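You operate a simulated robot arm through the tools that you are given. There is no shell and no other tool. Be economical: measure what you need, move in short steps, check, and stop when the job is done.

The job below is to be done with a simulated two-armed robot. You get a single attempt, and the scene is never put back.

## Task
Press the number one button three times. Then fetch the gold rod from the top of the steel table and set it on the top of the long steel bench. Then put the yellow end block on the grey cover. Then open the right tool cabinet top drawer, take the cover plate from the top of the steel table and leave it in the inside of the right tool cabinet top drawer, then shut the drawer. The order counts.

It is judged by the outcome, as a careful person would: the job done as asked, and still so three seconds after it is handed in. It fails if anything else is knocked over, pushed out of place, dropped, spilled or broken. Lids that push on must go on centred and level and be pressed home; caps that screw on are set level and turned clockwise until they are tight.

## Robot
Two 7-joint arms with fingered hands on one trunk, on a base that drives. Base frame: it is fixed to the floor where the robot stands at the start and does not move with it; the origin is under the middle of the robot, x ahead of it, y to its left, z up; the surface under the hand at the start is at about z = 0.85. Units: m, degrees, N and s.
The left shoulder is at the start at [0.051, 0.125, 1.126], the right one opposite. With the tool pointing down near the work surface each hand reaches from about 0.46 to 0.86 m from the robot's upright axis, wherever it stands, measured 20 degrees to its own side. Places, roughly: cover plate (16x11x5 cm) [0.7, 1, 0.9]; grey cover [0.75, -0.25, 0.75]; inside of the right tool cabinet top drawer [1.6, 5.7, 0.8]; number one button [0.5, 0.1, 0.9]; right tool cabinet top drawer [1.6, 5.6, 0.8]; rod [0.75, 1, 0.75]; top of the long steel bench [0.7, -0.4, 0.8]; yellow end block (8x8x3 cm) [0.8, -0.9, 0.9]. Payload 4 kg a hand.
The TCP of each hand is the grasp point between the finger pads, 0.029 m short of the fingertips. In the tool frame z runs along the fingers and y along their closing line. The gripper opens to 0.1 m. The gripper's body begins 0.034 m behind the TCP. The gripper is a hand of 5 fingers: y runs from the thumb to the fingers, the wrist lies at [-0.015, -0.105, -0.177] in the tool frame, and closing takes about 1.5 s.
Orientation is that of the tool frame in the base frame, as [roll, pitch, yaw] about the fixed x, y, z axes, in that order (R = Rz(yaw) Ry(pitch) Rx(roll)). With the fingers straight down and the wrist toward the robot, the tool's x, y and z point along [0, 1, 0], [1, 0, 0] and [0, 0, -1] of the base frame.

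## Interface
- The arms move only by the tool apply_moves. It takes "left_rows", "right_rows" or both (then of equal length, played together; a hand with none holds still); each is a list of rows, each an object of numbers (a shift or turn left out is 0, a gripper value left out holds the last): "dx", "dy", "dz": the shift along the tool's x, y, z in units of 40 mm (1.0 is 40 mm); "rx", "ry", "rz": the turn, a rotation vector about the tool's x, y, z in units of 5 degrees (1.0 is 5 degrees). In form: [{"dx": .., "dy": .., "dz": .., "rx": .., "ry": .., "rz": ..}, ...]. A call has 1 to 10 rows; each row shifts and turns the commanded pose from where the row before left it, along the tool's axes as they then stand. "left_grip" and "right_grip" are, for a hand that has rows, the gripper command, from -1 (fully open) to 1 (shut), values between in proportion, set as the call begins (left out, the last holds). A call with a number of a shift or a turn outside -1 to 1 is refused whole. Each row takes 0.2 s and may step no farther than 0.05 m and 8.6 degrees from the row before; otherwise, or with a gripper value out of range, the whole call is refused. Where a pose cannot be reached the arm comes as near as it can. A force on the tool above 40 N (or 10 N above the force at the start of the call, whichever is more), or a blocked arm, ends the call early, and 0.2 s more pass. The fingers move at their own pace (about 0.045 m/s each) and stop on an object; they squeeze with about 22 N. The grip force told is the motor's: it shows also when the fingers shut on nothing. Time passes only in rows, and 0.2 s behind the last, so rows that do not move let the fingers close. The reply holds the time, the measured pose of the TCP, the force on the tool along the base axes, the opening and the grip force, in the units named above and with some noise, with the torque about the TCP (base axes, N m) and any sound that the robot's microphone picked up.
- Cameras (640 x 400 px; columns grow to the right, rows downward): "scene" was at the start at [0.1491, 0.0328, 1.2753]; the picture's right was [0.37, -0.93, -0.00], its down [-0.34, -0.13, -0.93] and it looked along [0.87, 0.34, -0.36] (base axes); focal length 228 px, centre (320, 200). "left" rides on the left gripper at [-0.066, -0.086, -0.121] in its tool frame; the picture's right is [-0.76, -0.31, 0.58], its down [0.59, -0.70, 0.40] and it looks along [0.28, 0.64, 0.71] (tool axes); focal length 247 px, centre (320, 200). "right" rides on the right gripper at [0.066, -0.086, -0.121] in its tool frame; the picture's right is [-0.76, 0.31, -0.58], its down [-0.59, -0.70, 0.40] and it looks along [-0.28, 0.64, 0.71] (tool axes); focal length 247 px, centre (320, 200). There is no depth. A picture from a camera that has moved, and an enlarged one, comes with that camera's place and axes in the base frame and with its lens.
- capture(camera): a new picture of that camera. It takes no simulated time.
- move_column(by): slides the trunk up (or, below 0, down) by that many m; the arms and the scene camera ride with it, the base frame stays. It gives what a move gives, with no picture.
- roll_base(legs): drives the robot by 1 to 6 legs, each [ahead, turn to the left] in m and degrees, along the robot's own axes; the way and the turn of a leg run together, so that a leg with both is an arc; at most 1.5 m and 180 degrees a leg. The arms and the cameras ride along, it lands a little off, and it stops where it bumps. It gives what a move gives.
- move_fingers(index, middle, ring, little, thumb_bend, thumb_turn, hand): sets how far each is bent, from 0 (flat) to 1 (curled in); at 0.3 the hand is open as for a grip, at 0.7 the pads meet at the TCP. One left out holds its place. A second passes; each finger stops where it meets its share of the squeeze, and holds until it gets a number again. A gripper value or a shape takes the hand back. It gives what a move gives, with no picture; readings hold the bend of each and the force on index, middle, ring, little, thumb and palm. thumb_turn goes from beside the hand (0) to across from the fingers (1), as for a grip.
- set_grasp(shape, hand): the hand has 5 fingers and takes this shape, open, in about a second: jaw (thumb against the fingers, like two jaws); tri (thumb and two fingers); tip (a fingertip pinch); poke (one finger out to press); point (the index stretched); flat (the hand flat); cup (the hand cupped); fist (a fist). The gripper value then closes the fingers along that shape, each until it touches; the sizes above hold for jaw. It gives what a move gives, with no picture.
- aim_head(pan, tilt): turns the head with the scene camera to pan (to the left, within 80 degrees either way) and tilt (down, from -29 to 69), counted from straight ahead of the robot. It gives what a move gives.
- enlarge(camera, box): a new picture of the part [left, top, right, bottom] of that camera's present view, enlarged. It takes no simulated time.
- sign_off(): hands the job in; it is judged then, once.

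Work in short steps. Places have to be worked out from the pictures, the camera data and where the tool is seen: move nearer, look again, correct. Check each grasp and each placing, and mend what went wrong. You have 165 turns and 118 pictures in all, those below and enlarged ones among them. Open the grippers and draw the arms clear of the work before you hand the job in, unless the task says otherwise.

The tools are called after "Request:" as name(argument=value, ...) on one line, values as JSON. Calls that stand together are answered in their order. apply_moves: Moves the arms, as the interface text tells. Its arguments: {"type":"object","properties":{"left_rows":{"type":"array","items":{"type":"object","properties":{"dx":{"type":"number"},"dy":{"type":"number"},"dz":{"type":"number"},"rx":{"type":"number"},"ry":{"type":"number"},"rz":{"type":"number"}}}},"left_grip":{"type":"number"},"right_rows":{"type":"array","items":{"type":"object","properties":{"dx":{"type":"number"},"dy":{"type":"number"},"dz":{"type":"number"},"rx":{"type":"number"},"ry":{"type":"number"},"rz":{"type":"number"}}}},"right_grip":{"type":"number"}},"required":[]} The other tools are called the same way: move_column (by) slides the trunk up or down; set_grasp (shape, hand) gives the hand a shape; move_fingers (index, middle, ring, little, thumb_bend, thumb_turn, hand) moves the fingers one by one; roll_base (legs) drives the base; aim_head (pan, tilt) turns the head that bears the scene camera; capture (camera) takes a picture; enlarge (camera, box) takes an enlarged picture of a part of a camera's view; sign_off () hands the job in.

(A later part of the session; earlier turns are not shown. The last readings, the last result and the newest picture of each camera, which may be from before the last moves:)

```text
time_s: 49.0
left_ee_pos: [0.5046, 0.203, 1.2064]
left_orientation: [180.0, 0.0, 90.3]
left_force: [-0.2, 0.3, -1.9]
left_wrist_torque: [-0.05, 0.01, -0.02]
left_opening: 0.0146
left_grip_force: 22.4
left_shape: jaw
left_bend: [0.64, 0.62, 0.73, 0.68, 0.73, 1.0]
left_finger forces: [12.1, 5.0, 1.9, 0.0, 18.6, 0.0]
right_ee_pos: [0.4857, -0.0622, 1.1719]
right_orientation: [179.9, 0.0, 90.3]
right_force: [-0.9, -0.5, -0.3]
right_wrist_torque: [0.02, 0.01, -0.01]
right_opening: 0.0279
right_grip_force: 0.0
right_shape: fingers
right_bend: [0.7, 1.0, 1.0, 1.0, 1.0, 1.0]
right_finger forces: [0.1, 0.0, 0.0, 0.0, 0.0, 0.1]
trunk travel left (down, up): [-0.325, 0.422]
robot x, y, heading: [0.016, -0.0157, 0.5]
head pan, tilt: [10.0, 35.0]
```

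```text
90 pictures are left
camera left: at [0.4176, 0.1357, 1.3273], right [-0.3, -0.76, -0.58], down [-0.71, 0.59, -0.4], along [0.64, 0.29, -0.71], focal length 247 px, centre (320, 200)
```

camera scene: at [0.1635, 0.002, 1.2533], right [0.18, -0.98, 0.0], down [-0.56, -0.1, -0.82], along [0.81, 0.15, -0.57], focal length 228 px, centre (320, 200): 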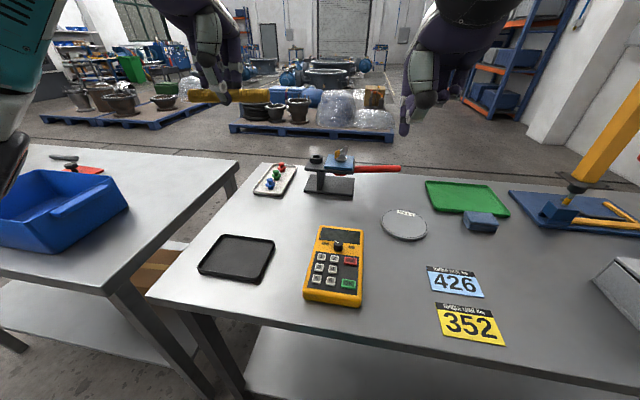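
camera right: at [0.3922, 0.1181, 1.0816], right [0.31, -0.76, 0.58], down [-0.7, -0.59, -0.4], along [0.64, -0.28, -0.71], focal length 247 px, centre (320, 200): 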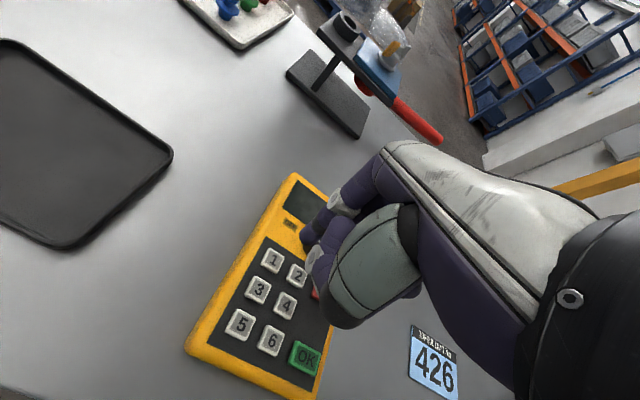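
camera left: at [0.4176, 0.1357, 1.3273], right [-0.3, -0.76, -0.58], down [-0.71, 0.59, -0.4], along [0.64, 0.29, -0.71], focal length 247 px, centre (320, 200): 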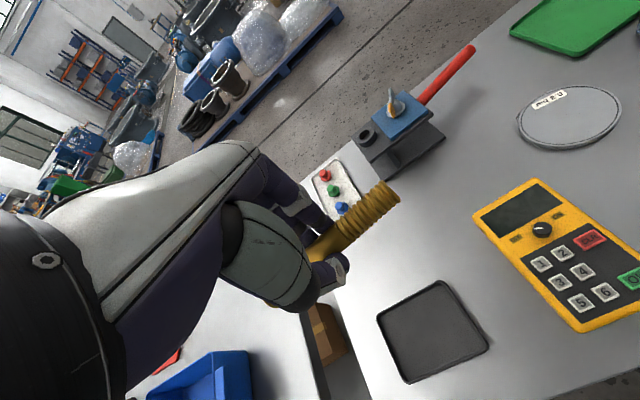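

The area around [0.648, 0.175] between the trays and keypad is free. I'll bring the rod above it at z 1.0.

Request:
apply_moves(left_rows=[{"dx": -0.117, "dy": 0.6, "dz": 0.83}, {"dx": -0.117, "dy": 0.6, "dz": 0.83}, {"dx": -0.117, "dy": 0.6, "dz": 0.83}, {"dx": -0.117, "dy": 0.6, "dz": 0.83}, {"dx": -0.117, "dy": 0.6, "dz": 0.83}, {"dx": -0.117, "dy": 0.6, "dz": 0.83}, {}])

Request:
capture(camera="left")

Request:
capture(camera="scene")

```text
time_s: 50.5
left_ee_pos: [0.6484, 0.1766, 1.0067]
left_orientation: [180.0, 0.0, 90.3]
left_force: [-0.5, 0.2, -2.9]
left_wrist_torque: [0.0, 0.01, -0.01]
left_opening: 0.0146
left_grip_force: 22.5
left_shape: jaw
left_bend: [0.64, 0.62, 0.73, 0.68, 0.73, 1.0]
left_finger forces: [12.3, 5.2, 2.1, 0.0, 18.6, 0.1]
right_ee_pos: [0.4853, -0.061, 1.171]
right_orientation: [180.0, 0.0, 90.3]
right_force: [-0.1, 0.5, 1.2]
right_wrist_torque: [-0.04, 0.0, -0.01]
right_opening: 0.0277
right_grip_force: 0.0
right_shape: fingers
right_bend: [0.7, 1.0, 1.0, 1.0, 1.0, 1.0]
right_finger forces: [0.0, 0.1, 0.0, 0.1, 0.1, 0.0]
trunk travel left (down, up): [-0.325, 0.422]
robot x, y, heading: [0.0133, -0.0139, 0.3]
head pan, tilt: [10.0, 35.0]
```

```text
89 pictures are left
camera left: at [0.5618, 0.1087, 1.129], right [-0.3, -0.76, -0.58], down [-0.71, 0.58, -0.4], along [0.64, 0.29, -0.71], focal length 247 px, centre (320, 200)
```

left: 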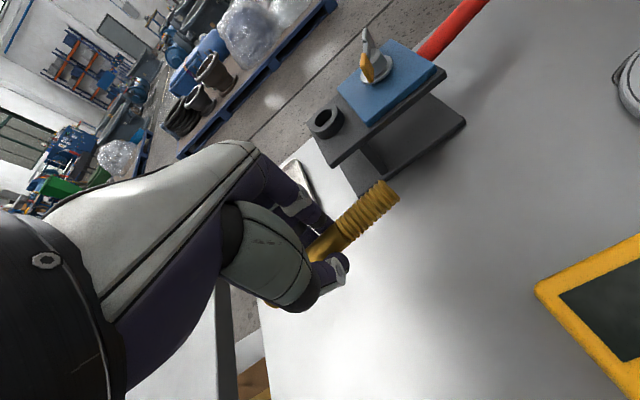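

```text
88 pictures are left
camera scene: at [0.1634, 0.0019, 1.2534], right [0.18, -0.98, 0.0], down [-0.56, -0.1, -0.82], along [0.81, 0.15, -0.57], focal length 228 px, centre (320, 200)
```

scene: 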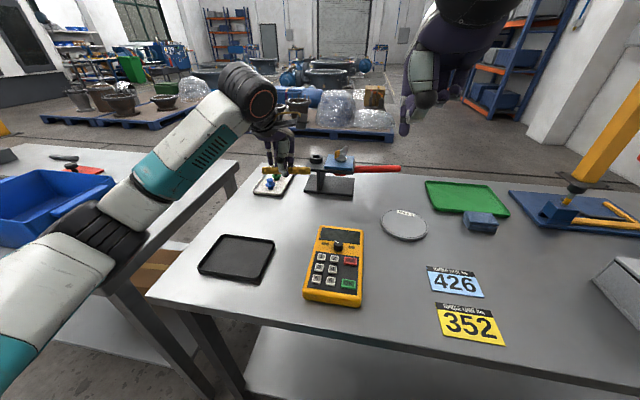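

There's room; I'll shift 1.5 cm back from the press for finger clearance and lower, slowing near the bench.

Request:
apply_moves(left_rows=[{"dy": -0.37, "dz": 0.7}, {"dz": 0.8}, {"dz": 0.8}, {"dz": 0.5}, {"dz": 0.15}, {"dz": 0.05}, {}])

Request:
enlarge(camera="left", box=[220, 140, 460, 380])

```text
time_s: 52.1
left_ee_pos: [0.6325, 0.1753, 0.8835]
left_orientation: [-180.0, 0.0, 90.3]
left_force: [-0.1, 0.1, -2.3]
left_wrist_torque: [0.01, 0.03, 0.0]
left_opening: 0.0148
left_grip_force: 21.8
left_shape: jaw
left_bend: [0.64, 0.62, 0.73, 0.68, 0.73, 1.0]
left_finger forces: [12.2, 5.0, 2.0, 0.0, 18.7, 0.0]
right_ee_pos: [0.4853, -0.0608, 1.1708]
right_orientation: [180.0, -0.1, 90.3]
right_force: [0.1, 0.0, 0.2]
right_wrist_torque: [-0.01, -0.02, 0.02]
right_opening: 0.0277
right_grip_force: 0.1
right_shape: fingers
right_bend: [0.7, 1.0, 1.0, 1.0, 1.0, 1.0]
right_finger forces: [0.1, 0.0, 0.0, 0.0, 0.0, 0.0]
trunk travel left (down, up): [-0.325, 0.422]
robot x, y, heading: [0.0137, -0.0123, 0.2]
head pan, tilt: [10.0, 35.0]
```

```text
1.67 times, centred on (340, 260) of left
camera zoom: at [0.5465, 0.1076, 1.0068], right [-0.3, -0.76, -0.58], down [-0.71, 0.58, -0.4], along [0.64, 0.29, -0.71], focal length 412 px, centre (287, 100)
```

zoom: 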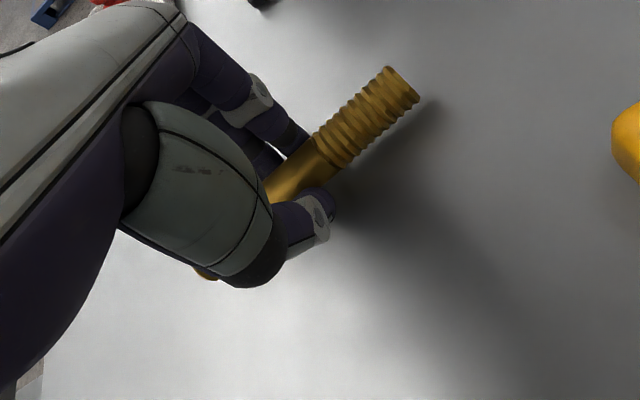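

No contact yet (force is just the rod's weight). I'll lower in tiny steps.

Request:
apply_moves(left_rows=[{"dz": 0.05}, {"dz": 0.04}, {"dz": 0.04}, {}])

```text
time_s: 53.1
left_ee_pos: [0.6324, 0.1764, 0.88]
left_orientation: [179.9, 0.0, 90.3]
left_force: [0.1, 0.3, -1.9]
left_wrist_torque: [-0.02, -0.01, 0.0]
left_opening: 0.0149
left_grip_force: 22.2
left_shape: jaw
left_bend: [0.64, 0.62, 0.73, 0.68, 0.73, 1.0]
left_finger forces: [12.2, 5.8, 2.0, 0.0, 18.9, 0.0]
right_ee_pos: [0.4866, -0.062, 1.1719]
right_orientation: [-180.0, 0.0, 90.3]
right_force: [-0.2, -0.1, -0.4]
right_wrist_torque: [0.02, -0.02, 0.01]
right_opening: 0.0281
right_grip_force: 0.1
right_shape: fingers
right_bend: [0.7, 1.0, 1.0, 1.0, 1.0, 1.0]
right_finger forces: [0.1, 0.1, 0.0, 0.0, 0.0, 0.1]
trunk travel left (down, up): [-0.325, 0.422]
robot x, y, heading: [0.0151, -0.014, 0.3]
head pan, tilt: [10.0, 35.0]
```

Still hanging; a little further down.

Request:
apply_moves(left_rows=[{"dz": 0.04}, {"dz": 0.04}, {}])

```text
time_s: 54.0
left_ee_pos: [0.6332, 0.1762, 0.8798]
left_orientation: [179.8, 0.0, 90.3]
left_force: [0.7, 1.0, 11.5]
left_wrist_torque: [0.0, 0.04, -0.05]
left_opening: 0.0147
left_grip_force: 22.3
left_shape: jaw
left_bend: [0.64, 0.61, 0.73, 0.68, 0.73, 1.0]
left_finger forces: [12.5, 10.6, 2.3, 0.0, 27.9, 0.0]
right_ee_pos: [0.4843, -0.0602, 1.1721]
right_orientation: [180.0, 0.0, 90.3]
right_force: [0.0, -0.1, 0.1]
right_wrist_torque: [0.0, 0.0, -0.01]
right_opening: 0.0279
right_grip_force: 0.0
right_shape: fingers
right_bend: [0.7, 1.0, 1.0, 1.0, 1.0, 1.0]
right_finger forces: [0.1, 0.0, 0.0, 0.0, 0.1, 0.0]
trunk travel left (down, up): [-0.325, 0.422]
robot x, y, heading: [0.0131, -0.0155, 0.4]
head pan, tilt: [10.0, 35.0]
```

Contact with the bench. I'll ease up 1 mm, open slowly, then check that the rod stays put.

Request:
apply_moves(left_rows=[{"dz": -0.04}, {}])

Request:
apply_moves(left_rows=[{}, {}, {}, {}, {}], left_grip=0.4)

Request:
apply_moves(left_rows=[{}, {}, {}, {}, {}], left_grip=-1)

Request:
enlarge(camera="left", box=[220, 140, 460, 380])

```text
time_s: 54.5
left_ee_pos: [0.6324, 0.1758, 0.88]
left_orientation: [180.0, 0.0, 90.3]
left_force: [2.3, 0.7, 7.9]
left_wrist_torque: [0.01, -0.09, -0.02]
left_opening: 0.0153
left_grip_force: 22.3
left_shape: jaw
left_bend: [0.64, 0.61, 0.73, 0.68, 0.73, 1.0]
left_finger forces: [12.9, 11.5, 2.4, 0.1, 24.0, 0.1]
right_ee_pos: [0.485, -0.062, 1.1715]
right_orientation: [-180.0, 0.0, 90.3]
right_force: [0.4, 0.7, -0.1]
right_wrist_torque: [0.0, 0.02, -0.01]
right_opening: 0.0275
right_grip_force: 0.0
right_shape: fingers
right_bend: [0.7, 1.0, 1.0, 1.0, 1.0, 1.0]
right_finger forces: [0.1, 0.0, 0.0, 0.0, 0.0, 0.1]
trunk travel left (down, up): [-0.325, 0.422]
robot x, y, heading: [0.0139, -0.0126, 0.5]
head pan, tilt: [10.0, 35.0]
```

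```text
time_s: 55.8
left_ee_pos: [0.6318, 0.1761, 0.8782]
left_orientation: [-180.0, 0.0, 90.3]
left_force: [0.2, -0.6, 5.5]
left_wrist_torque: [0.03, 0.03, -0.01]
left_opening: 0.0296
left_grip_force: 0.1
left_shape: jaw
left_bend: [0.5, 0.53, 0.74, 0.54, 0.45, 1.0]
left_finger forces: [0.1, 1.4, 0.0, 0.0, 3.0, 0.0]
right_ee_pos: [0.4841, -0.0612, 1.1715]
right_orientation: [180.0, 0.1, 90.3]
right_force: [-0.2, -1.0, -0.1]
right_wrist_torque: [0.0, 0.0, -0.02]
right_opening: 0.0276
right_grip_force: 0.1
right_shape: fingers
right_bend: [0.7, 1.0, 1.0, 1.0, 1.0, 1.0]
right_finger forces: [0.0, 0.0, 0.1, 0.0, 0.0, 0.0]
trunk travel left (down, up): [-0.325, 0.422]
robot x, y, heading: [0.0145, -0.0116, 0.3]
head pan, tilt: [10.0, 35.0]
```

```text
time_s: 57.0
left_ee_pos: [0.6328, 0.1758, 0.8787]
left_orientation: [-179.9, 0.1, 90.3]
left_force: [-0.5, 0.2, 0.6]
left_wrist_torque: [-0.01, 0.0, -0.01]
left_opening: 0.0998
left_grip_force: 0.0
left_shape: jaw
left_bend: [0.3, 0.3, 0.3, 0.3, 0.3, 0.98]
left_finger forces: [0.0, 0.1, 0.1, 0.0, 0.0, 0.0]
right_ee_pos: [0.485, -0.0622, 1.1714]
right_orientation: [-180.0, 0.0, 90.3]
right_force: [0.2, 0.7, -0.9]
right_wrist_torque: [-0.01, 0.02, 0.02]
right_opening: 0.0278
right_grip_force: 0.1
right_shape: fingers
right_bend: [0.7, 1.0, 1.0, 1.0, 1.0, 1.0]
right_finger forces: [0.0, 0.0, 0.1, 0.0, 0.0, 0.0]
trunk travel left (down, up): [-0.325, 0.422]
robot x, y, heading: [0.0147, -0.0134, 0.3]
head pan, tilt: [10.0, 35.0]
```

```text
1.67 times, centred on (340, 260) of left
camera zoom: at [0.5467, 0.1076, 1.0008], right [-0.3, -0.76, -0.58], down [-0.71, 0.59, -0.4], along [0.64, 0.29, -0.71], focal length 412 px, centre (287, 100)
```

zoom: 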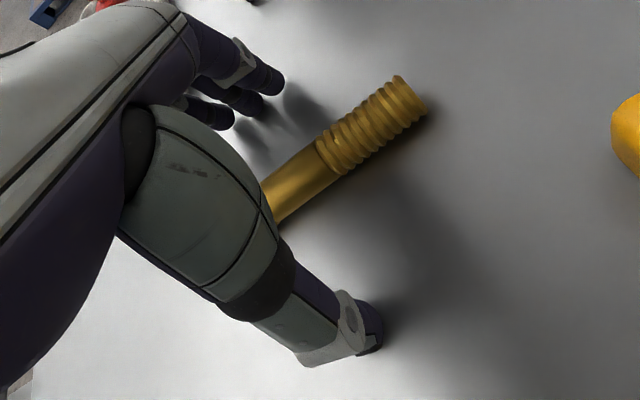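

The rod is down and released. I'll lift straight up and withdraw, then check the bench.

Request:
apply_moves(left_rows=[{"dz": -0.6}, {"dz": -1}, {"dz": -1}, {"dz": -1}, {"dz": -1}, {"dz": -1, "dx": 0.5, "dy": -0.4}, {"dz": -1, "dx": 0.5, "dy": -0.4}, {"dz": -0.8, "dx": 0.7, "dy": -0.6}, {"dz": -0.6, "dx": 0.8, "dy": -0.7}, {"dx": 0.8, "dy": -0.7}])

Request:
aim_head(pan=-20, tilt=35)

Request:
capture(camera="scene")

```text
time_s: 59.1
left_ee_pos: [0.5181, 0.309, 1.1994]
left_orientation: [-179.9, 0.1, 90.3]
left_force: [0.3, -0.1, -1.4]
left_wrist_torque: [0.03, 0.02, 0.05]
left_opening: 0.0997
left_grip_force: 0.1
left_shape: jaw
left_bend: [0.3, 0.3, 0.3, 0.3, 0.3, 0.98]
left_finger forces: [0.0, 0.0, 0.0, 0.1, 0.0, 0.0]
right_ee_pos: [0.4847, -0.0604, 1.1716]
right_orientation: [180.0, 0.1, 90.4]
right_force: [-0.5, -0.1, 0.0]
right_wrist_torque: [-0.05, -0.02, 0.02]
right_opening: 0.0277
right_grip_force: 0.1
right_shape: fingers
right_bend: [0.7, 1.0, 1.0, 1.0, 1.0, 1.0]
right_finger forces: [0.0, 0.0, 0.0, 0.0, 0.0, 0.0]
trunk travel left (down, up): [-0.325, 0.422]
robot x, y, heading: [0.0112, -0.0117, 0.5]
head pan, tilt: [10.0, 35.0]
```

```text
time_s: 60.1
left_ee_pos: [0.5191, 0.3071, 1.1974]
left_orientation: [180.0, 0.1, 90.3]
left_force: [1.0, 0.5, 0.3]
left_wrist_torque: [-0.01, -0.02, -0.01]
left_opening: 0.0999
left_grip_force: 0.1
left_shape: jaw
left_bend: [0.3, 0.3, 0.3, 0.3, 0.3, 0.98]
left_finger forces: [0.0, 0.0, 0.0, 0.0, 0.1, 0.0]
right_ee_pos: [0.4841, -0.0622, 1.1721]
right_orientation: [-180.0, -0.1, 90.4]
right_force: [0.7, -0.6, -0.2]
right_wrist_torque: [0.01, 0.0, 0.0]
right_opening: 0.0277
right_grip_force: 0.0
right_shape: fingers
right_bend: [0.7, 1.0, 1.0, 1.0, 1.0, 1.0]
right_finger forces: [0.1, 0.0, 0.1, 0.1, 0.0, 0.1]
trunk travel left (down, up): [-0.325, 0.422]
robot x, y, heading: [0.0147, -0.0135, 0.6]
head pan, tilt: [-20.0, 35.0]
```

```text
85 pictures are left
camera scene: at [0.1597, -0.0436, 1.2534], right [-0.34, -0.94, 0.0], down [-0.54, 0.19, -0.82], along [0.77, -0.28, -0.57], focal length 228 px, centre (320, 200)
```

scene: 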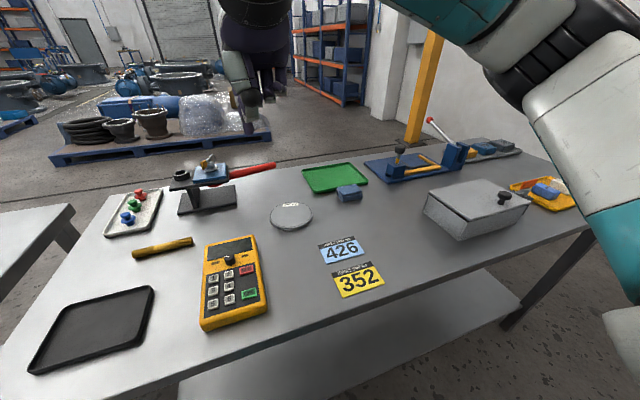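

The rod rests well. Now I'll look at the right end of the bench, where blocks sit in a row.

Request:
enlarge(camera="scene", box=[350, 100, 610, 260])

```text
2.46 times, centred on (480, 180) of scene
camera zoom: at [0.1597, -0.0436, 1.2534], right [-0.34, -0.94, 0.0], down [-0.54, 0.19, -0.82], along [0.77, -0.28, -0.57], focal length 560 px, centre (-74, 249)
```

zoom: 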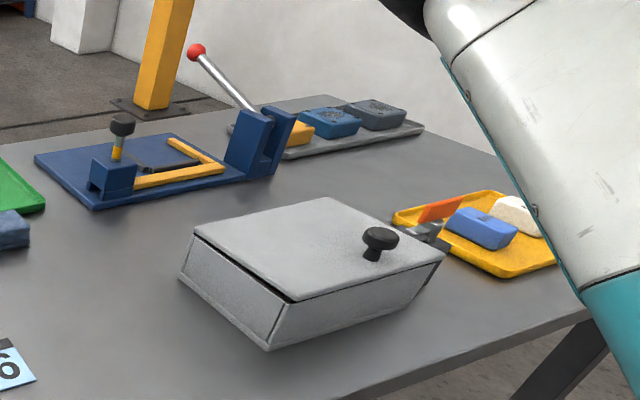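

The yellow end block is on a tray behind the blue clamp, at about [0.76, -0.90, 0.89]; the round grey disc at [0.64, -0.135] matches the grey cover's listed place. I'll set the right hand to jaw and drive about 0.65 m to the right.

Request:
set_grasp(hand="right", shape="jaw")

Request:
roll_base(legs=[[0, -90], [0.68, 0], [0, 90]])

Request:
capture(camera="scene")

Request:
capture(camera="right")

```text
time_s: 61.0
left_ee_pos: [0.5197, 0.3081, 1.1984]
left_orientation: [179.9, 0.0, 90.4]
left_force: [0.1, -1.9, -0.3]
left_wrist_torque: [-0.01, 0.01, -0.01]
left_opening: 0.0996
left_grip_force: 0.0
left_shape: jaw
left_bend: [0.3, 0.3, 0.3, 0.3, 0.3, 0.98]
left_finger forces: [0.1, 0.0, 0.0, 0.0, 0.0, 0.1]
right_ee_pos: [0.4847, -0.0617, 1.1713]
right_orientation: [179.9, -0.1, 90.3]
right_force: [-0.1, -0.6, 0.8]
right_wrist_torque: [0.01, 0.01, 0.01]
right_opening: 0.0998
right_grip_force: 0.1
right_shape: jaw
right_bend: [0.3, 0.3, 0.3, 0.3, 0.3, 0.98]
right_finger forces: [0.0, 0.0, 0.0, 0.1, 0.0, 0.0]
trunk travel left (down, up): [-0.325, 0.422]
robot x, y, heading: [0.0158, -0.013, 0.4]
head pan, tilt: [-20.0, 35.0]
```

```text
time_s: 72.8
left_ee_pos: [0.4993, -0.3643, 1.1978]
left_orientation: [-179.9, 0.0, 91.8]
left_force: [-0.2, -1.1, -0.3]
left_wrist_torque: [-0.02, 0.0, -0.02]
left_opening: 0.0998
left_grip_force: 0.1
left_shape: jaw
left_bend: [0.3, 0.3, 0.3, 0.3, 0.3, 0.98]
left_finger forces: [0.0, 0.0, 0.0, 0.0, 0.0, 0.1]
right_ee_pos: [0.4758, -0.7339, 1.1717]
right_orientation: [-179.9, -0.1, 91.9]
right_force: [0.1, 0.0, 0.2]
right_wrist_torque: [-0.03, -0.03, -0.04]
right_opening: 0.0996
right_grip_force: 0.0
right_shape: jaw
right_bend: [0.3, 0.3, 0.3, 0.3, 0.3, 0.98]
right_finger forces: [0.1, 0.1, 0.0, 0.0, 0.1, 0.1]
trunk travel left (down, up): [-0.325, 0.422]
robot x, y, heading: [0.0046, -0.7011, 1.9]
head pan, tilt: [-20.0, 35.0]
```

```text
83 pictures are left
camera scene: at [0.1504, -0.7246, 1.2534], right [-0.31, -0.95, 0.0], down [-0.55, 0.18, -0.82], along [0.78, -0.26, -0.57], focal length 228 px, centre (320, 200)
```

scene: 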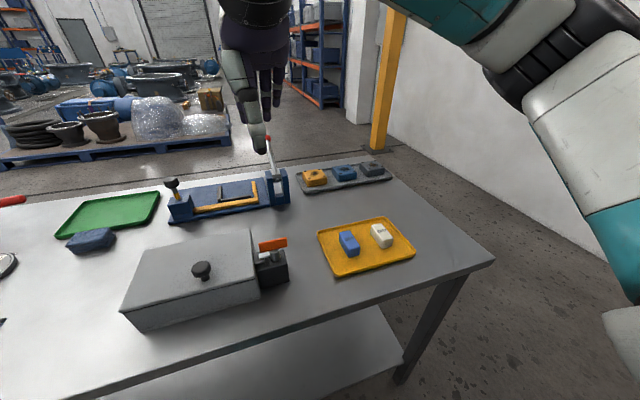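

```text
82 pictures are left
camera right: at [0.3886, -0.6706, 1.2927], right [0.33, -0.75, 0.58], down [-0.68, -0.61, -0.4], along [0.65, -0.26, -0.71], focal length 247 px, centre (320, 200)
```

right: 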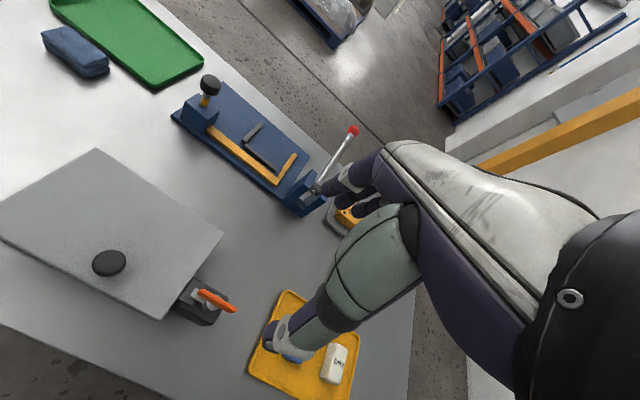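

Request:
enlarge(camera="scene", box=[230, 130, 410, 240])

```text
3.56 times, centred on (320, 185) of scene
camera zoom: at [0.1504, -0.7246, 1.2534], right [-0.31, -0.95, 0.0], down [-0.55, 0.18, -0.82], along [0.78, -0.26, -0.57], focal length 809 px, centre (320, 253)
```

zoom: 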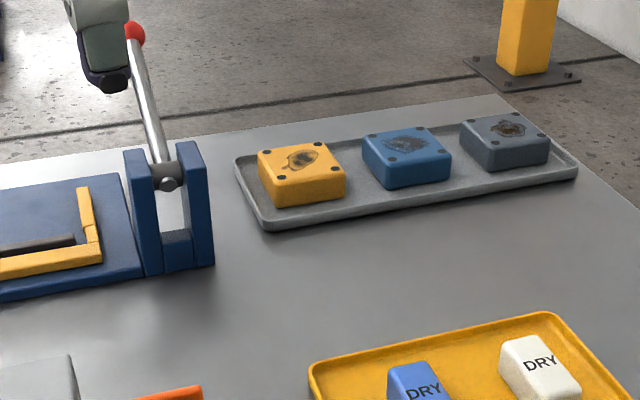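

The yellow block's top centre is at about [0.797, -0.921, 0.89], tray aligned with the axes; the clamp tower is clear to the left. I'll move the right hand above it at z 1.05 and straighten its yaw.

Request:
apply_moves(right_rows=[{"rz": 0.38}, {"dx": -0.52, "dy": 0.89, "dz": 0.33}, {"dx": -0.52, "dy": 0.89, "dz": 0.33}, {"dx": -0.52, "dy": 0.89, "dz": 0.33}, {"dx": -0.52, "dy": 0.89, "dz": 0.33}, {"dx": -0.52, "dy": 0.89, "dz": 0.33}, {"dx": -0.52, "dy": 0.89, "dz": 0.33}, {"dx": -0.52, "dy": 0.89, "dz": 0.33}, {"dx": -0.52, "dy": 0.89, "dz": 0.33}, {"dx": -0.52, "dy": 0.89, "dz": 0.33}], right_grip=-1)

Request:
capture(camera="right")

Request:
enlarge(camera="scene", box=[210, 90, 410, 220])

```text
time_s: 75.0
left_ee_pos: [0.5004, -0.3631, 1.198]
left_orientation: [-179.9, 0.0, 91.8]
left_force: [0.9, -0.3, -0.3]
left_wrist_torque: [-0.05, -0.01, 0.03]
left_opening: 0.0998
left_grip_force: 0.0
left_shape: jaw
left_bend: [0.3, 0.3, 0.3, 0.3, 0.3, 0.98]
left_finger forces: [0.0, 0.0, 0.1, 0.1, 0.0, 0.0]
right_ee_pos: [0.7957, -0.9208, 1.0526]
right_orientation: [179.9, 0.1, 90.1]
right_force: [-1.0, 0.5, 0.4]
right_wrist_torque: [0.03, 0.03, -0.01]
right_opening: 0.0997
right_grip_force: 0.0
right_shape: jaw
right_bend: [0.3, 0.3, 0.3, 0.3, 0.3, 0.98]
right_finger forces: [0.0, 0.0, 0.0, 0.0, 0.1, 0.1]
trunk travel left (down, up): [-0.325, 0.422]
robot x, y, heading: [0.0047, -0.697, 2.1]
head pan, tilt: [-20.0, 35.0]
```

```text
80 pictures are left
camera right: at [0.7103, -0.8542, 1.1736], right [0.31, -0.76, 0.58], down [-0.7, -0.59, -0.4], along [0.64, -0.28, -0.71], focal length 247 px, centre (320, 200)
```

right: 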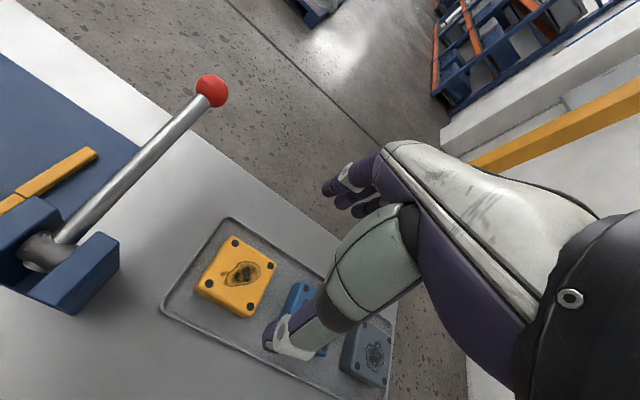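

```text
3.08 times, centred on (310, 155) of scene
camera zoom: at [0.1511, -0.7242, 1.2532], right [-0.31, -0.95, 0.0], down [-0.55, 0.18, -0.82], along [0.78, -0.26, -0.57], focal length 700 px, centre (351, 338)
```

zoom: 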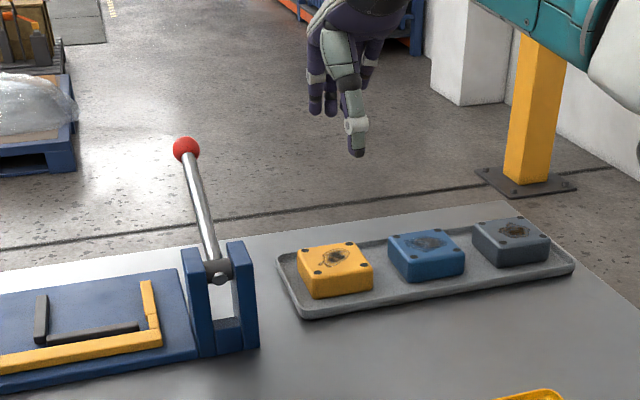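

The block's top centre refines to [0.805, -0.915, 0.888]. I'll correct and lower to TCP z about 0.92, then check.

Request:
apply_moves(right_rows=[{"dx": 0.14, "dy": 0.23, "dz": 0.7}, {"dz": 0.9}, {"dz": 0.9}, {"dz": 0.8}, {}])

Request:
enlarge(camera="right", box=[180, 150, 420, 390])

Request:
enlarge(camera="scene", box=[270, 120, 370, 200])

```text
time_s: 76.2
left_ee_pos: [0.4997, -0.3633, 1.1996]
left_orientation: [-179.9, 0.0, 92.0]
left_force: [-0.7, 0.4, 0.6]
left_wrist_torque: [0.04, 0.01, 0.01]
left_opening: 0.0998
left_grip_force: 0.1
left_shape: jaw
left_bend: [0.3, 0.3, 0.3, 0.3, 0.3, 0.98]
left_finger forces: [0.0, 0.0, 0.0, 0.0, 0.1, 0.0]
right_ee_pos: [0.8058, -0.9141, 0.9221]
right_orientation: [-180.0, 0.0, 89.9]
right_force: [-0.2, -0.5, 0.6]
right_wrist_torque: [-0.01, 0.01, 0.0]
right_opening: 0.0998
right_grip_force: 0.1
right_shape: jaw
right_bend: [0.3, 0.3, 0.3, 0.3, 0.3, 0.98]
right_finger forces: [0.1, 0.0, 0.0, 0.0, 0.0, 0.1]
trunk travel left (down, up): [-0.325, 0.422]
robot x, y, heading: [0.0026, -0.6966, 1.9]
head pan, tilt: [-20.0, 35.0]
```

```text
1.67 times, centred on (300, 270) of right
camera zoom: at [0.721, -0.8481, 1.0435], right [0.31, -0.76, 0.58], down [-0.7, -0.59, -0.4], along [0.64, -0.28, -0.71], focal length 412 px, centre (353, 83)
```

zoom: 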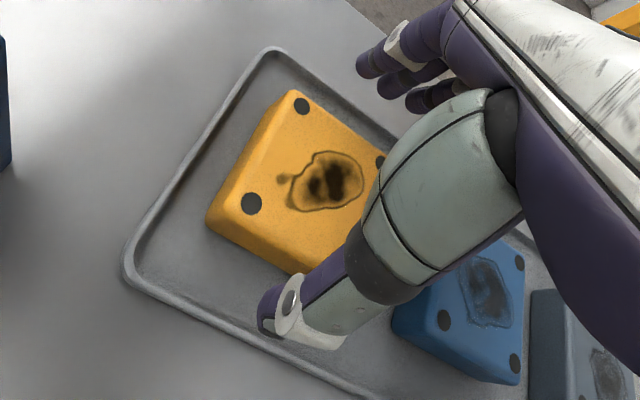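

```text
5.00 times, centred on (320, 160) of scene
camera zoom: at [0.1503, -0.7247, 1.2534], right [-0.31, -0.95, 0.0], down [-0.55, 0.18, -0.82], along [0.78, -0.26, -0.57], focal length 1138 px, centre (320, 400)
```

zoom: 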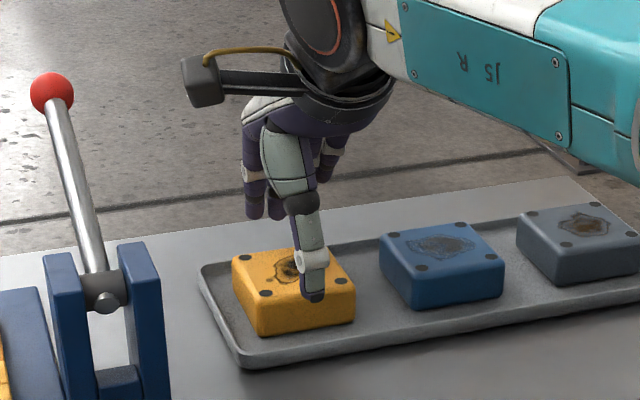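

Thumb and fingers straddle the block. I'll lower another 22 mm and close.

Request:
apply_moves(right_rows=[{"dz": 0.25}, {"dz": 0.2}, {"dz": 0.1}, {}])

Request:
enlarge(camera="right", box=[180, 150, 420, 390])

```text
time_s: 77.2
left_ee_pos: [0.5009, -0.3643, 1.1991]
left_orientation: [179.9, 0.0, 92.0]
left_force: [-0.5, 0.6, 0.2]
left_wrist_torque: [-0.02, 0.04, -0.02]
left_opening: 0.0998
left_grip_force: 0.1
left_shape: jaw
left_bend: [0.3, 0.3, 0.3, 0.3, 0.3, 0.98]
left_finger forces: [0.0, 0.0, 0.1, 0.0, 0.0, 0.0]
right_ee_pos: [0.8068, -0.9149, 0.8985]
right_orientation: [180.0, 0.0, 90.1]
right_force: [-0.5, 0.6, -0.7]
right_wrist_torque: [0.02, -0.04, -0.04]
right_opening: 0.0995
right_grip_force: 0.0
right_shape: jaw
right_bend: [0.3, 0.3, 0.3, 0.3, 0.3, 0.98]
right_finger forces: [0.1, 0.1, 0.1, 0.0, 0.0, 0.0]
trunk travel left (down, up): [-0.325, 0.422]
robot x, y, heading: [0.0045, -0.6988, 1.6]
head pan, tilt: [-20.0, 35.0]
```

```text
1.67 times, centred on (300, 270) of right
camera zoom: at [0.7207, -0.8495, 1.0199], right [0.31, -0.76, 0.58], down [-0.7, -0.59, -0.4], along [0.64, -0.28, -0.71], focal length 412 px, centre (353, 83)
```

zoom: 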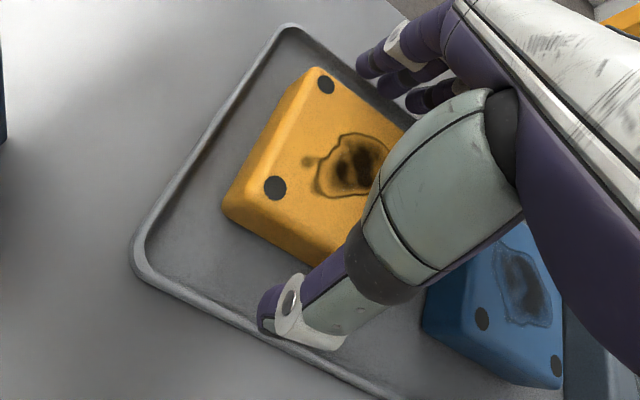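

To keep the little finger away from the blue block, I'll shift 1 cm left and grip with index, middle, ring and thumb only.

Request:
apply_moves(right_rows=[{"dx": 0.25}, {}])

Request:
move_fingers(hand="right", index=0.7, middle=0.7, ring=0.7, thumb_bend=0.7)

Request:
enlarge(camera="right", box=[180, 150, 420, 390])

```text
time_s: 77.8
left_ee_pos: [0.5002, -0.364, 1.1987]
left_orientation: [180.0, 0.0, 91.9]
left_force: [0.2, -0.2, -0.2]
left_wrist_torque: [0.01, 0.0, 0.0]
left_opening: 0.0996
left_grip_force: 0.1
left_shape: jaw
left_bend: [0.3, 0.3, 0.3, 0.3, 0.3, 0.98]
left_finger forces: [0.1, 0.0, 0.1, 0.0, 0.0, 0.1]
right_ee_pos: [0.8049, -0.9071, 0.8978]
right_orientation: [-179.9, 0.0, 90.0]
right_force: [0.0, 0.0, -0.2]
right_wrist_torque: [0.0, -0.02, -0.02]
right_opening: 0.0996
right_grip_force: 0.0
right_shape: jaw
right_bend: [0.3, 0.3, 0.3, 0.3, 0.3, 0.98]
right_finger forces: [0.0, 0.0, 0.0, 0.0, 0.0, 0.0]
trunk travel left (down, up): [-0.325, 0.422]
robot x, y, heading: [0.0106, -0.7016, 1.8]
head pan, tilt: [-20.0, 35.0]
```

```text
time_s: 78.8
left_ee_pos: [0.5009, -0.364, 1.1997]
left_orientation: [-179.9, 0.0, 91.9]
left_force: [0.1, -0.4, 0.1]
left_wrist_torque: [-0.01, 0.0, 0.03]
left_opening: 0.0999
left_grip_force: 0.1
left_shape: jaw
left_bend: [0.3, 0.3, 0.3, 0.3, 0.3, 0.98]
left_finger forces: [0.0, 0.0, 0.0, 0.0, 0.0, 0.0]
right_ee_pos: [0.8051, -0.9062, 0.8997]
right_orientation: [180.0, 0.0, 90.1]
right_force: [1.2, -0.3, 0.5]
right_wrist_torque: [0.02, -0.13, 0.0]
right_opening: 0.0653
right_grip_force: 21.1
right_shape: fingers
right_bend: [0.54, 0.57, 0.57, 0.3, 0.45, 0.94]
right_finger forces: [8.0, 6.8, 6.7, 0.0, 20.1, 0.0]
trunk travel left (down, up): [-0.325, 0.422]
robot x, y, heading: [0.0009, -0.6981, 1.7]
head pan, tilt: [-20.0, 35.0]
```

```text
1.67 times, centred on (300, 270) of right
camera zoom: at [0.7203, -0.8403, 1.0205], right [0.31, -0.76, 0.58], down [-0.7, -0.59, -0.4], along [0.64, -0.28, -0.71], focal length 412 px, centre (353, 83)
```

zoom: 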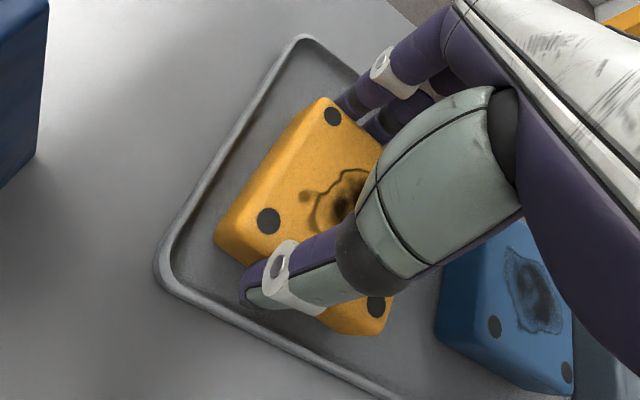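

Balanced grip with a 65 mm opening. Lifting straight up.

Request:
apply_moves(right_rows=[{"dz": -0.2}, {"dz": -0.4}, {"dz": -0.8}, {"dz": -1}, {"dz": -1}, {"dz": -1}, {"dz": -1}, {}])

Request:
capture(camera="right")

Request:
capture(camera="scene")

```text
time_s: 80.6
left_ee_pos: [0.5003, -0.364, 1.1976]
left_orientation: [-179.9, 0.0, 91.9]
left_force: [0.3, 0.5, 0.2]
left_wrist_torque: [-0.01, -0.01, 0.03]
left_opening: 0.0999
left_grip_force: 0.1
left_shape: jaw
left_bend: [0.3, 0.3, 0.3, 0.3, 0.3, 0.98]
left_finger forces: [0.1, 0.0, 0.1, 0.0, 0.1, 0.0]
right_ee_pos: [0.805, -0.9088, 1.1139]
right_orientation: [-179.9, 0.0, 90.0]
right_force: [-0.3, 0.0, -3.8]
right_wrist_torque: [0.05, -0.06, 0.02]
right_opening: 0.0654
right_grip_force: 20.0
right_shape: fingers
right_bend: [0.54, 0.58, 0.58, 0.3, 0.45, 0.93]
right_finger forces: [7.7, 6.3, 6.4, 0.0, 20.2, 0.1]
trunk travel left (down, up): [-0.325, 0.422]
robot x, y, heading: [0.0017, -0.6994, 1.9]
head pan, tilt: [-20.0, 35.0]
```

```text
74 pictures are left
camera right: at [0.7197, -0.8418, 1.2355], right [0.31, -0.76, 0.58], down [-0.7, -0.59, -0.4], along [0.64, -0.28, -0.71], focal length 247 px, centre (320, 200)
```

right: 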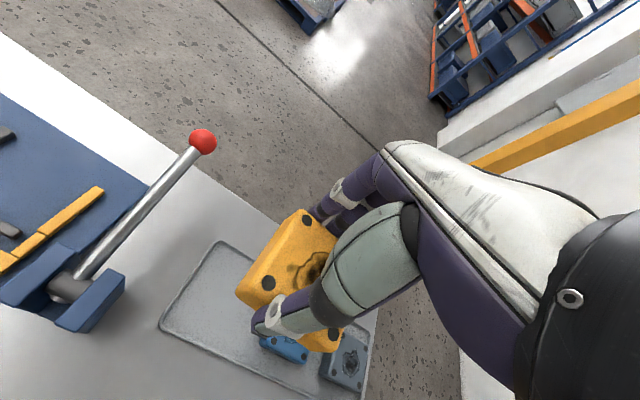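

```text
73 pictures are left
camera scene: at [0.1513, -0.7253, 1.2531], right [-0.31, -0.95, 0.0], down [-0.55, 0.18, -0.82], along [0.78, -0.25, -0.57], focal length 228 px, centre (320, 200)
```

scene: 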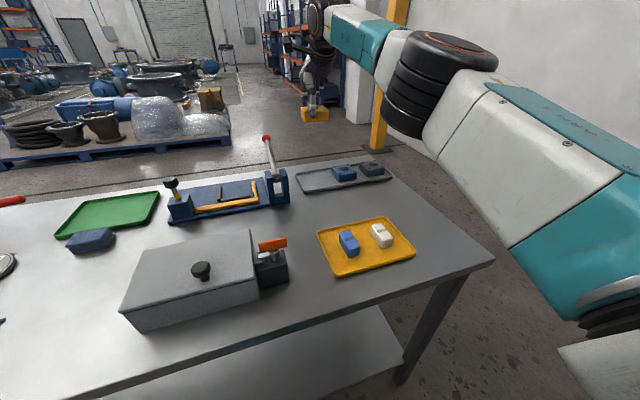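

Block in hand. I'll retract and drive back to the middle of the bench.

Request:
apply_moves(right_rows=[{"dx": 0.2, "dy": -0.9, "dz": -0.2}, {"dx": 0.2, "dy": -0.9, "dz": -0.2}, {"dx": 0.2, "dy": -0.9, "dz": -0.2}, {"dx": 0.2, "dy": -0.9, "dz": -0.2}, {"dx": 0.2, "dy": -0.9, "dz": -0.2}, {"dx": 0.2, "dy": -0.9, "dz": -0.2}, {"dx": 0.2, "dy": -0.9, "dz": -0.2}, {"dx": 0.2, "dy": -0.9, "dz": -0.2}])

Request:
roll_base(legs=[[0, 88.2], [0.68, 0], [0, -90]])

Request:
capture(camera="scene")

Request:
capture(camera="right")

```text
time_s: 82.4
left_ee_pos: [0.5005, -0.3627, 1.1991]
left_orientation: [-179.9, 0.1, 91.9]
left_force: [0.6, 0.8, 0.1]
left_wrist_torque: [0.04, -0.01, 0.01]
left_opening: 0.0998
left_grip_force: 0.0
left_shape: jaw
left_bend: [0.3, 0.3, 0.3, 0.3, 0.3, 0.98]
left_finger forces: [0.0, 0.0, 0.0, 0.0, 0.1, 0.0]
right_ee_pos: [0.5165, -0.8406, 1.1804]
right_orientation: [180.0, -0.1, 89.9]
right_force: [0.4, 0.0, -3.8]
right_wrist_torque: [0.05, -0.04, -0.02]
right_opening: 0.065
right_grip_force: 20.2
right_shape: fingers
right_bend: [0.54, 0.58, 0.58, 0.3, 0.45, 0.93]
right_finger forces: [7.6, 6.1, 6.4, 0.0, 20.2, 0.0]
trunk travel left (down, up): [-0.325, 0.422]
robot x, y, heading: [0.0052, -0.701, 2.1]
head pan, tilt: [-20.0, 35.0]
```

```text
time_s: 93.9
left_ee_pos: [0.4961, 0.3238, 1.1984]
left_orientation: [-180.0, 0.0, 92.0]
left_force: [-0.1, -0.4, 0.3]
left_wrist_torque: [-0.01, 0.01, -0.03]
left_opening: 0.0997
left_grip_force: 0.0
left_shape: jaw
left_bend: [0.3, 0.3, 0.3, 0.3, 0.3, 0.98]
left_finger forces: [0.0, 0.0, 0.0, 0.1, 0.0, 0.0]
right_ee_pos: [0.5144, -0.1536, 1.1793]
right_orientation: [180.0, 0.0, 90.1]
right_force: [-0.1, -0.5, -4.0]
right_wrist_torque: [0.05, -0.05, 0.01]
right_opening: 0.0644
right_grip_force: 18.8
right_shape: fingers
right_bend: [0.55, 0.59, 0.59, 0.3, 0.45, 0.93]
right_finger forces: [7.0, 5.7, 5.9, 0.0, 18.5, 0.0]
trunk travel left (down, up): [-0.325, 0.422]
robot x, y, heading: [-0.0001, -0.0113, 2.1]
head pan, tilt: [-20.0, 35.0]
```

```text
72 pictures are left
camera scene: at [0.1472, -0.037, 1.2533], right [-0.31, -0.95, 0.0], down [-0.55, 0.18, -0.82], along [0.78, -0.25, -0.57], focal length 228 px, centre (320, 200)
```

scene: 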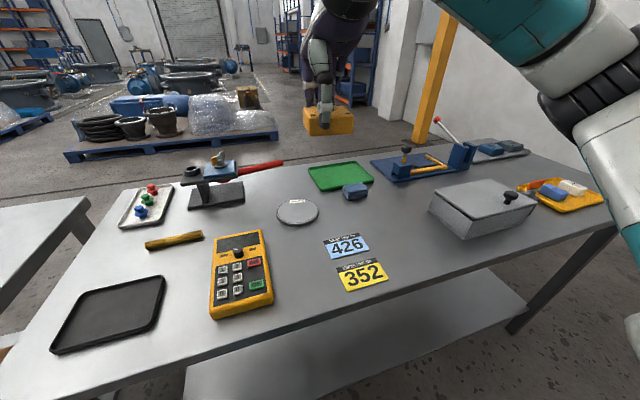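

```text
71 pictures are left
camera right: at [0.4287, -0.0871, 1.3013], right [0.31, -0.76, 0.58], down [-0.7, -0.59, -0.4], along [0.64, -0.28, -0.71], focal length 247 px, centre (320, 200)
```

right: 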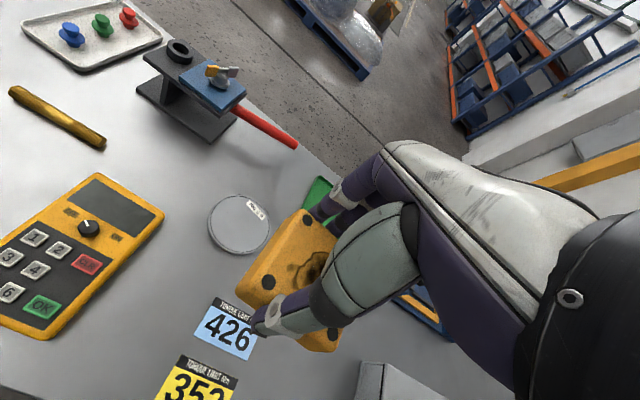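

The disc centre triangulates to [0.655, -0.130], top about 0.859. I'll move the block above it.

Request:
apply_moves(right_rows=[{"dx": 0.132, "dy": 0.586, "dz": 0.75}, {"dx": 0.132, "dy": 0.586, "dz": 0.75}, {"dx": 0.132, "dy": 0.586, "dz": 0.75}, {"dx": 0.132, "dy": 0.586, "dz": 0.75}, {"dx": 0.132, "dy": 0.586, "dz": 0.75}, {"dx": 0.132, "dy": 0.586, "dz": 0.75}, {}])

Request:
capture(camera="right")

Request:
enlarge(camera="scene", box=[220, 120, 380, 240])

```text
time_s: 95.5
left_ee_pos: [0.4967, 0.3254, 1.1995]
left_orientation: [180.0, 0.1, 91.9]
left_force: [0.3, -0.4, -0.3]
left_wrist_torque: [0.01, -0.02, -0.03]
left_opening: 0.0999
left_grip_force: 0.1
left_shape: jaw
left_bend: [0.3, 0.3, 0.3, 0.3, 0.3, 0.98]
left_finger forces: [0.0, 0.0, 0.0, 0.1, 0.0, 0.0]
right_ee_pos: [0.6535, -0.1192, 0.9987]
right_orientation: [179.9, 0.0, 90.2]
right_force: [0.2, -1.2, -3.4]
right_wrist_torque: [0.02, -0.08, 0.01]
right_opening: 0.0642
right_grip_force: 18.1
right_shape: fingers
right_bend: [0.55, 0.59, 0.59, 0.3, 0.45, 0.93]
right_finger forces: [7.1, 5.7, 5.8, 0.1, 18.7, 0.0]
trunk travel left (down, up): [-0.325, 0.422]
robot x, y, heading: [0.0015, -0.0118, 1.9]
head pan, tilt: [-20.0, 35.0]
```

```text
70 pictures are left
camera right: at [0.5688, -0.0535, 1.121], right [0.31, -0.76, 0.58], down [-0.7, -0.59, -0.4], along [0.64, -0.28, -0.71], focal length 247 px, centre (320, 200)
```

right: 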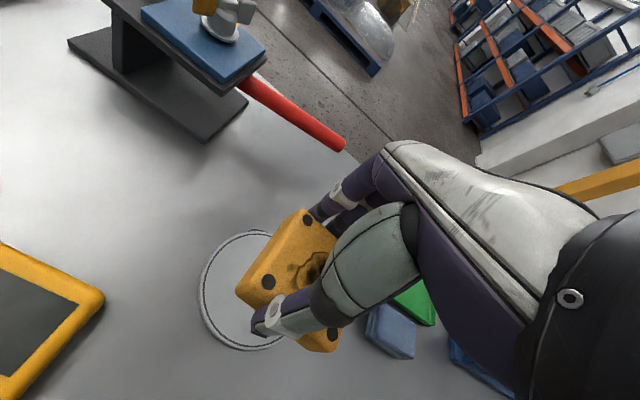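

```text
3.33 times, centred on (300, 180) of scene
camera zoom: at [0.147, -0.0369, 1.2534], right [-0.31, -0.95, 0.0], down [-0.55, 0.18, -0.82], along [0.78, -0.25, -0.57], focal length 758 px, centre (387, 267)
```

zoom: 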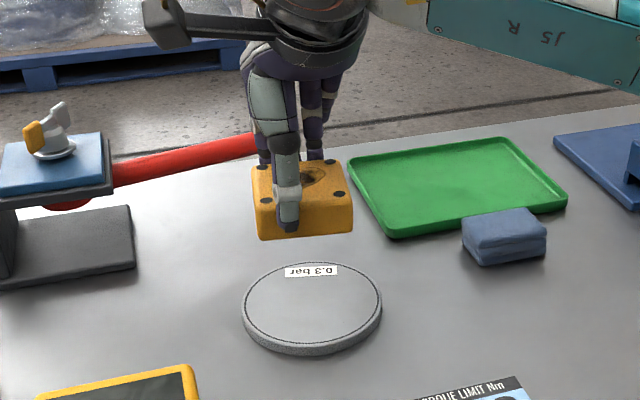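

The block is over the disc. I'll lower 85 mm, then feel for contact.

Request:
apply_moves(right_rows=[{"dx": -0.07, "dz": 0.6}, {"dz": 0.7}, {"dz": 0.5}, {"dz": 0.3}, {}])

Request:
enlarge(camera="scene", box=[220, 120, 380, 240])

```text
time_s: 96.7
left_ee_pos: [0.4961, 0.3251, 1.1988]
left_orientation: [-179.9, -0.1, 92.0]
left_force: [-0.3, 0.2, 0.8]
left_wrist_torque: [0.0, -0.01, 0.03]
left_opening: 0.0996
left_grip_force: 0.1
left_shape: jaw
left_bend: [0.3, 0.3, 0.3, 0.3, 0.3, 0.98]
left_finger forces: [0.0, 0.0, 0.0, 0.0, 0.1, 0.0]
right_ee_pos: [0.6558, -0.1227, 0.914]
right_orientation: [180.0, 0.0, 90.0]
right_force: [0.1, 0.0, -3.8]
right_wrist_torque: [0.01, -0.05, 0.0]
right_opening: 0.0646
right_grip_force: 18.7
right_shape: fingers
right_bend: [0.55, 0.59, 0.59, 0.3, 0.45, 0.93]
right_finger forces: [7.1, 5.7, 6.0, 0.0, 18.6, 0.0]
trunk travel left (down, up): [-0.325, 0.422]
robot x, y, heading: [0.0001, -0.0074, 2.1]
head pan, tilt: [-20.0, 35.0]
```

```text
3.33 times, centred on (300, 180) of scene
camera zoom: at [0.1473, -0.0368, 1.2533], right [-0.31, -0.95, 0.0], down [-0.55, 0.18, -0.82], along [0.78, -0.25, -0.57], focal length 758 px, centre (387, 267)
```

zoom: 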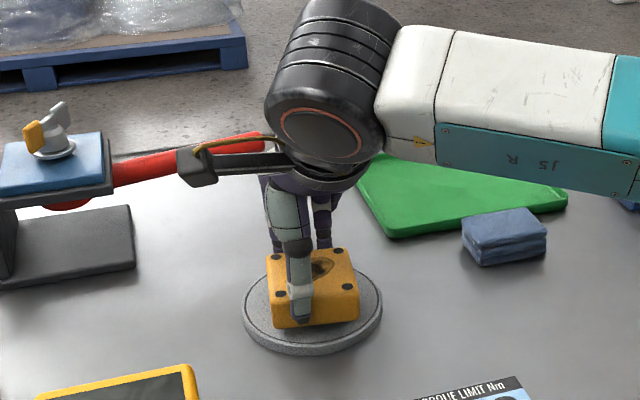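

Well centred. I'll step down gently to contact.

Request:
apply_moves(right_rows=[{"dz": 0.08}, {"dz": 0.08}, {"dz": 0.05}, {}])

```text
time_s: 97.7
left_ee_pos: [0.4963, 0.3246, 1.1992]
left_orientation: [-179.9, 0.1, 92.0]
left_force: [-0.3, -0.4, 0.3]
left_wrist_torque: [0.0, -0.01, 0.0]
left_opening: 0.0998
left_grip_force: 0.0
left_shape: jaw
left_bend: [0.3, 0.3, 0.3, 0.3, 0.3, 0.98]
left_finger forces: [0.0, 0.1, 0.0, 0.0, 0.0, 0.1]
right_ee_pos: [0.6545, -0.1234, 0.9072]
right_orientation: [-179.9, 0.0, 90.1]
right_force: [0.1, 0.3, -3.6]
right_wrist_torque: [0.02, -0.03, -0.03]
right_opening: 0.0644
right_grip_force: 18.2
right_shape: fingers
right_bend: [0.55, 0.59, 0.59, 0.3, 0.45, 0.93]
right_finger forces: [7.1, 5.5, 5.9, 0.0, 18.7, 0.1]
trunk travel left (down, up): [-0.325, 0.422]
robot x, y, heading: [0.0019, -0.0125, 1.8]
head pan, tilt: [-20.0, 35.0]
```

Request:
apply_moves(right_rows=[{"dz": 0.05}, {"dz": 0.05}, {}])

```text
time_s: 98.5
left_ee_pos: [0.4956, 0.3251, 1.199]
left_orientation: [180.0, 0.0, 92.0]
left_force: [0.6, -0.7, -0.4]
left_wrist_torque: [-0.02, -0.03, -0.03]
left_opening: 0.0996
left_grip_force: 0.0
left_shape: jaw
left_bend: [0.3, 0.3, 0.3, 0.3, 0.3, 0.98]
left_finger forces: [0.0, 0.0, 0.0, 0.0, 0.0, 0.0]
right_ee_pos: [0.6544, -0.1231, 0.9052]
right_orientation: [179.7, -0.1, 90.0]
right_force: [0.9, -0.5, 7.7]
right_wrist_torque: [-0.04, -0.09, -0.03]
right_opening: 0.0644
right_grip_force: 19.8
right_shape: fingers
right_bend: [0.55, 0.59, 0.59, 0.3, 0.45, 0.93]
right_finger forces: [7.1, 6.2, 6.6, 0.0, 19.0, 0.1]
trunk travel left (down, up): [-0.325, 0.422]
robot x, y, heading: [0.0016, -0.0069, 2.1]
head pan, tilt: [-20.0, 35.0]
```

Contact. I'll open the fingers.

Request:
move_fingers(hand="right", index=0.3, middle=0.3, ring=0.3, thumb_bend=0.3)

Request:
enlarge(camera="right", box=[180, 150, 420, 390])

```text
time_s: 99.5
left_ee_pos: [0.4962, 0.3244, 1.1989]
left_orientation: [180.0, 0.0, 92.0]
left_force: [0.4, -0.5, 0.7]
left_wrist_torque: [0.0, -0.01, -0.02]
left_opening: 0.0999
left_grip_force: 0.1
left_shape: jaw
left_bend: [0.3, 0.3, 0.3, 0.3, 0.3, 0.98]
left_finger forces: [0.1, 0.0, 0.1, 0.1, 0.0, 0.0]
right_ee_pos: [0.6551, -0.124, 0.9036]
right_orientation: [-179.9, 0.0, 90.1]
right_force: [0.2, 0.4, 0.6]
right_wrist_torque: [0.03, -0.01, 0.0]
right_opening: 0.0984
right_grip_force: 0.0
right_shape: fingers
right_bend: [0.3, 0.3, 0.3, 0.3, 0.3, 0.97]
right_finger forces: [0.0, 0.1, 0.0, 0.1, 0.1, 0.1]
trunk travel left (down, up): [-0.325, 0.422]
robot x, y, heading: [0.0019, -0.0072, 2.2]
head pan, tilt: [-20.0, 35.0]
```

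```text
1.67 times, centred on (300, 270) of right
camera zoom: at [0.5688, -0.0575, 1.0249], right [0.31, -0.76, 0.58], down [-0.7, -0.59, -0.4], along [0.64, -0.28, -0.71], focal length 412 px, centre (353, 83)
```

zoom: 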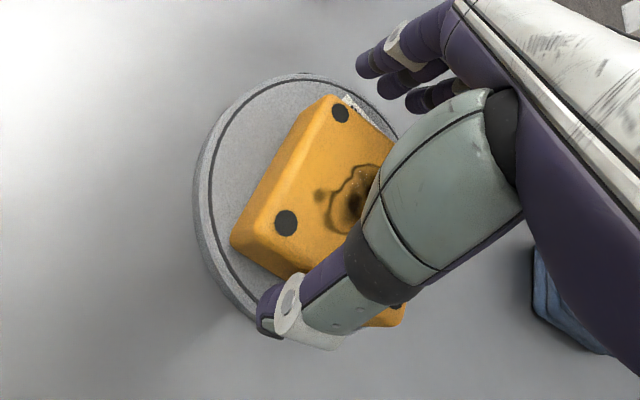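

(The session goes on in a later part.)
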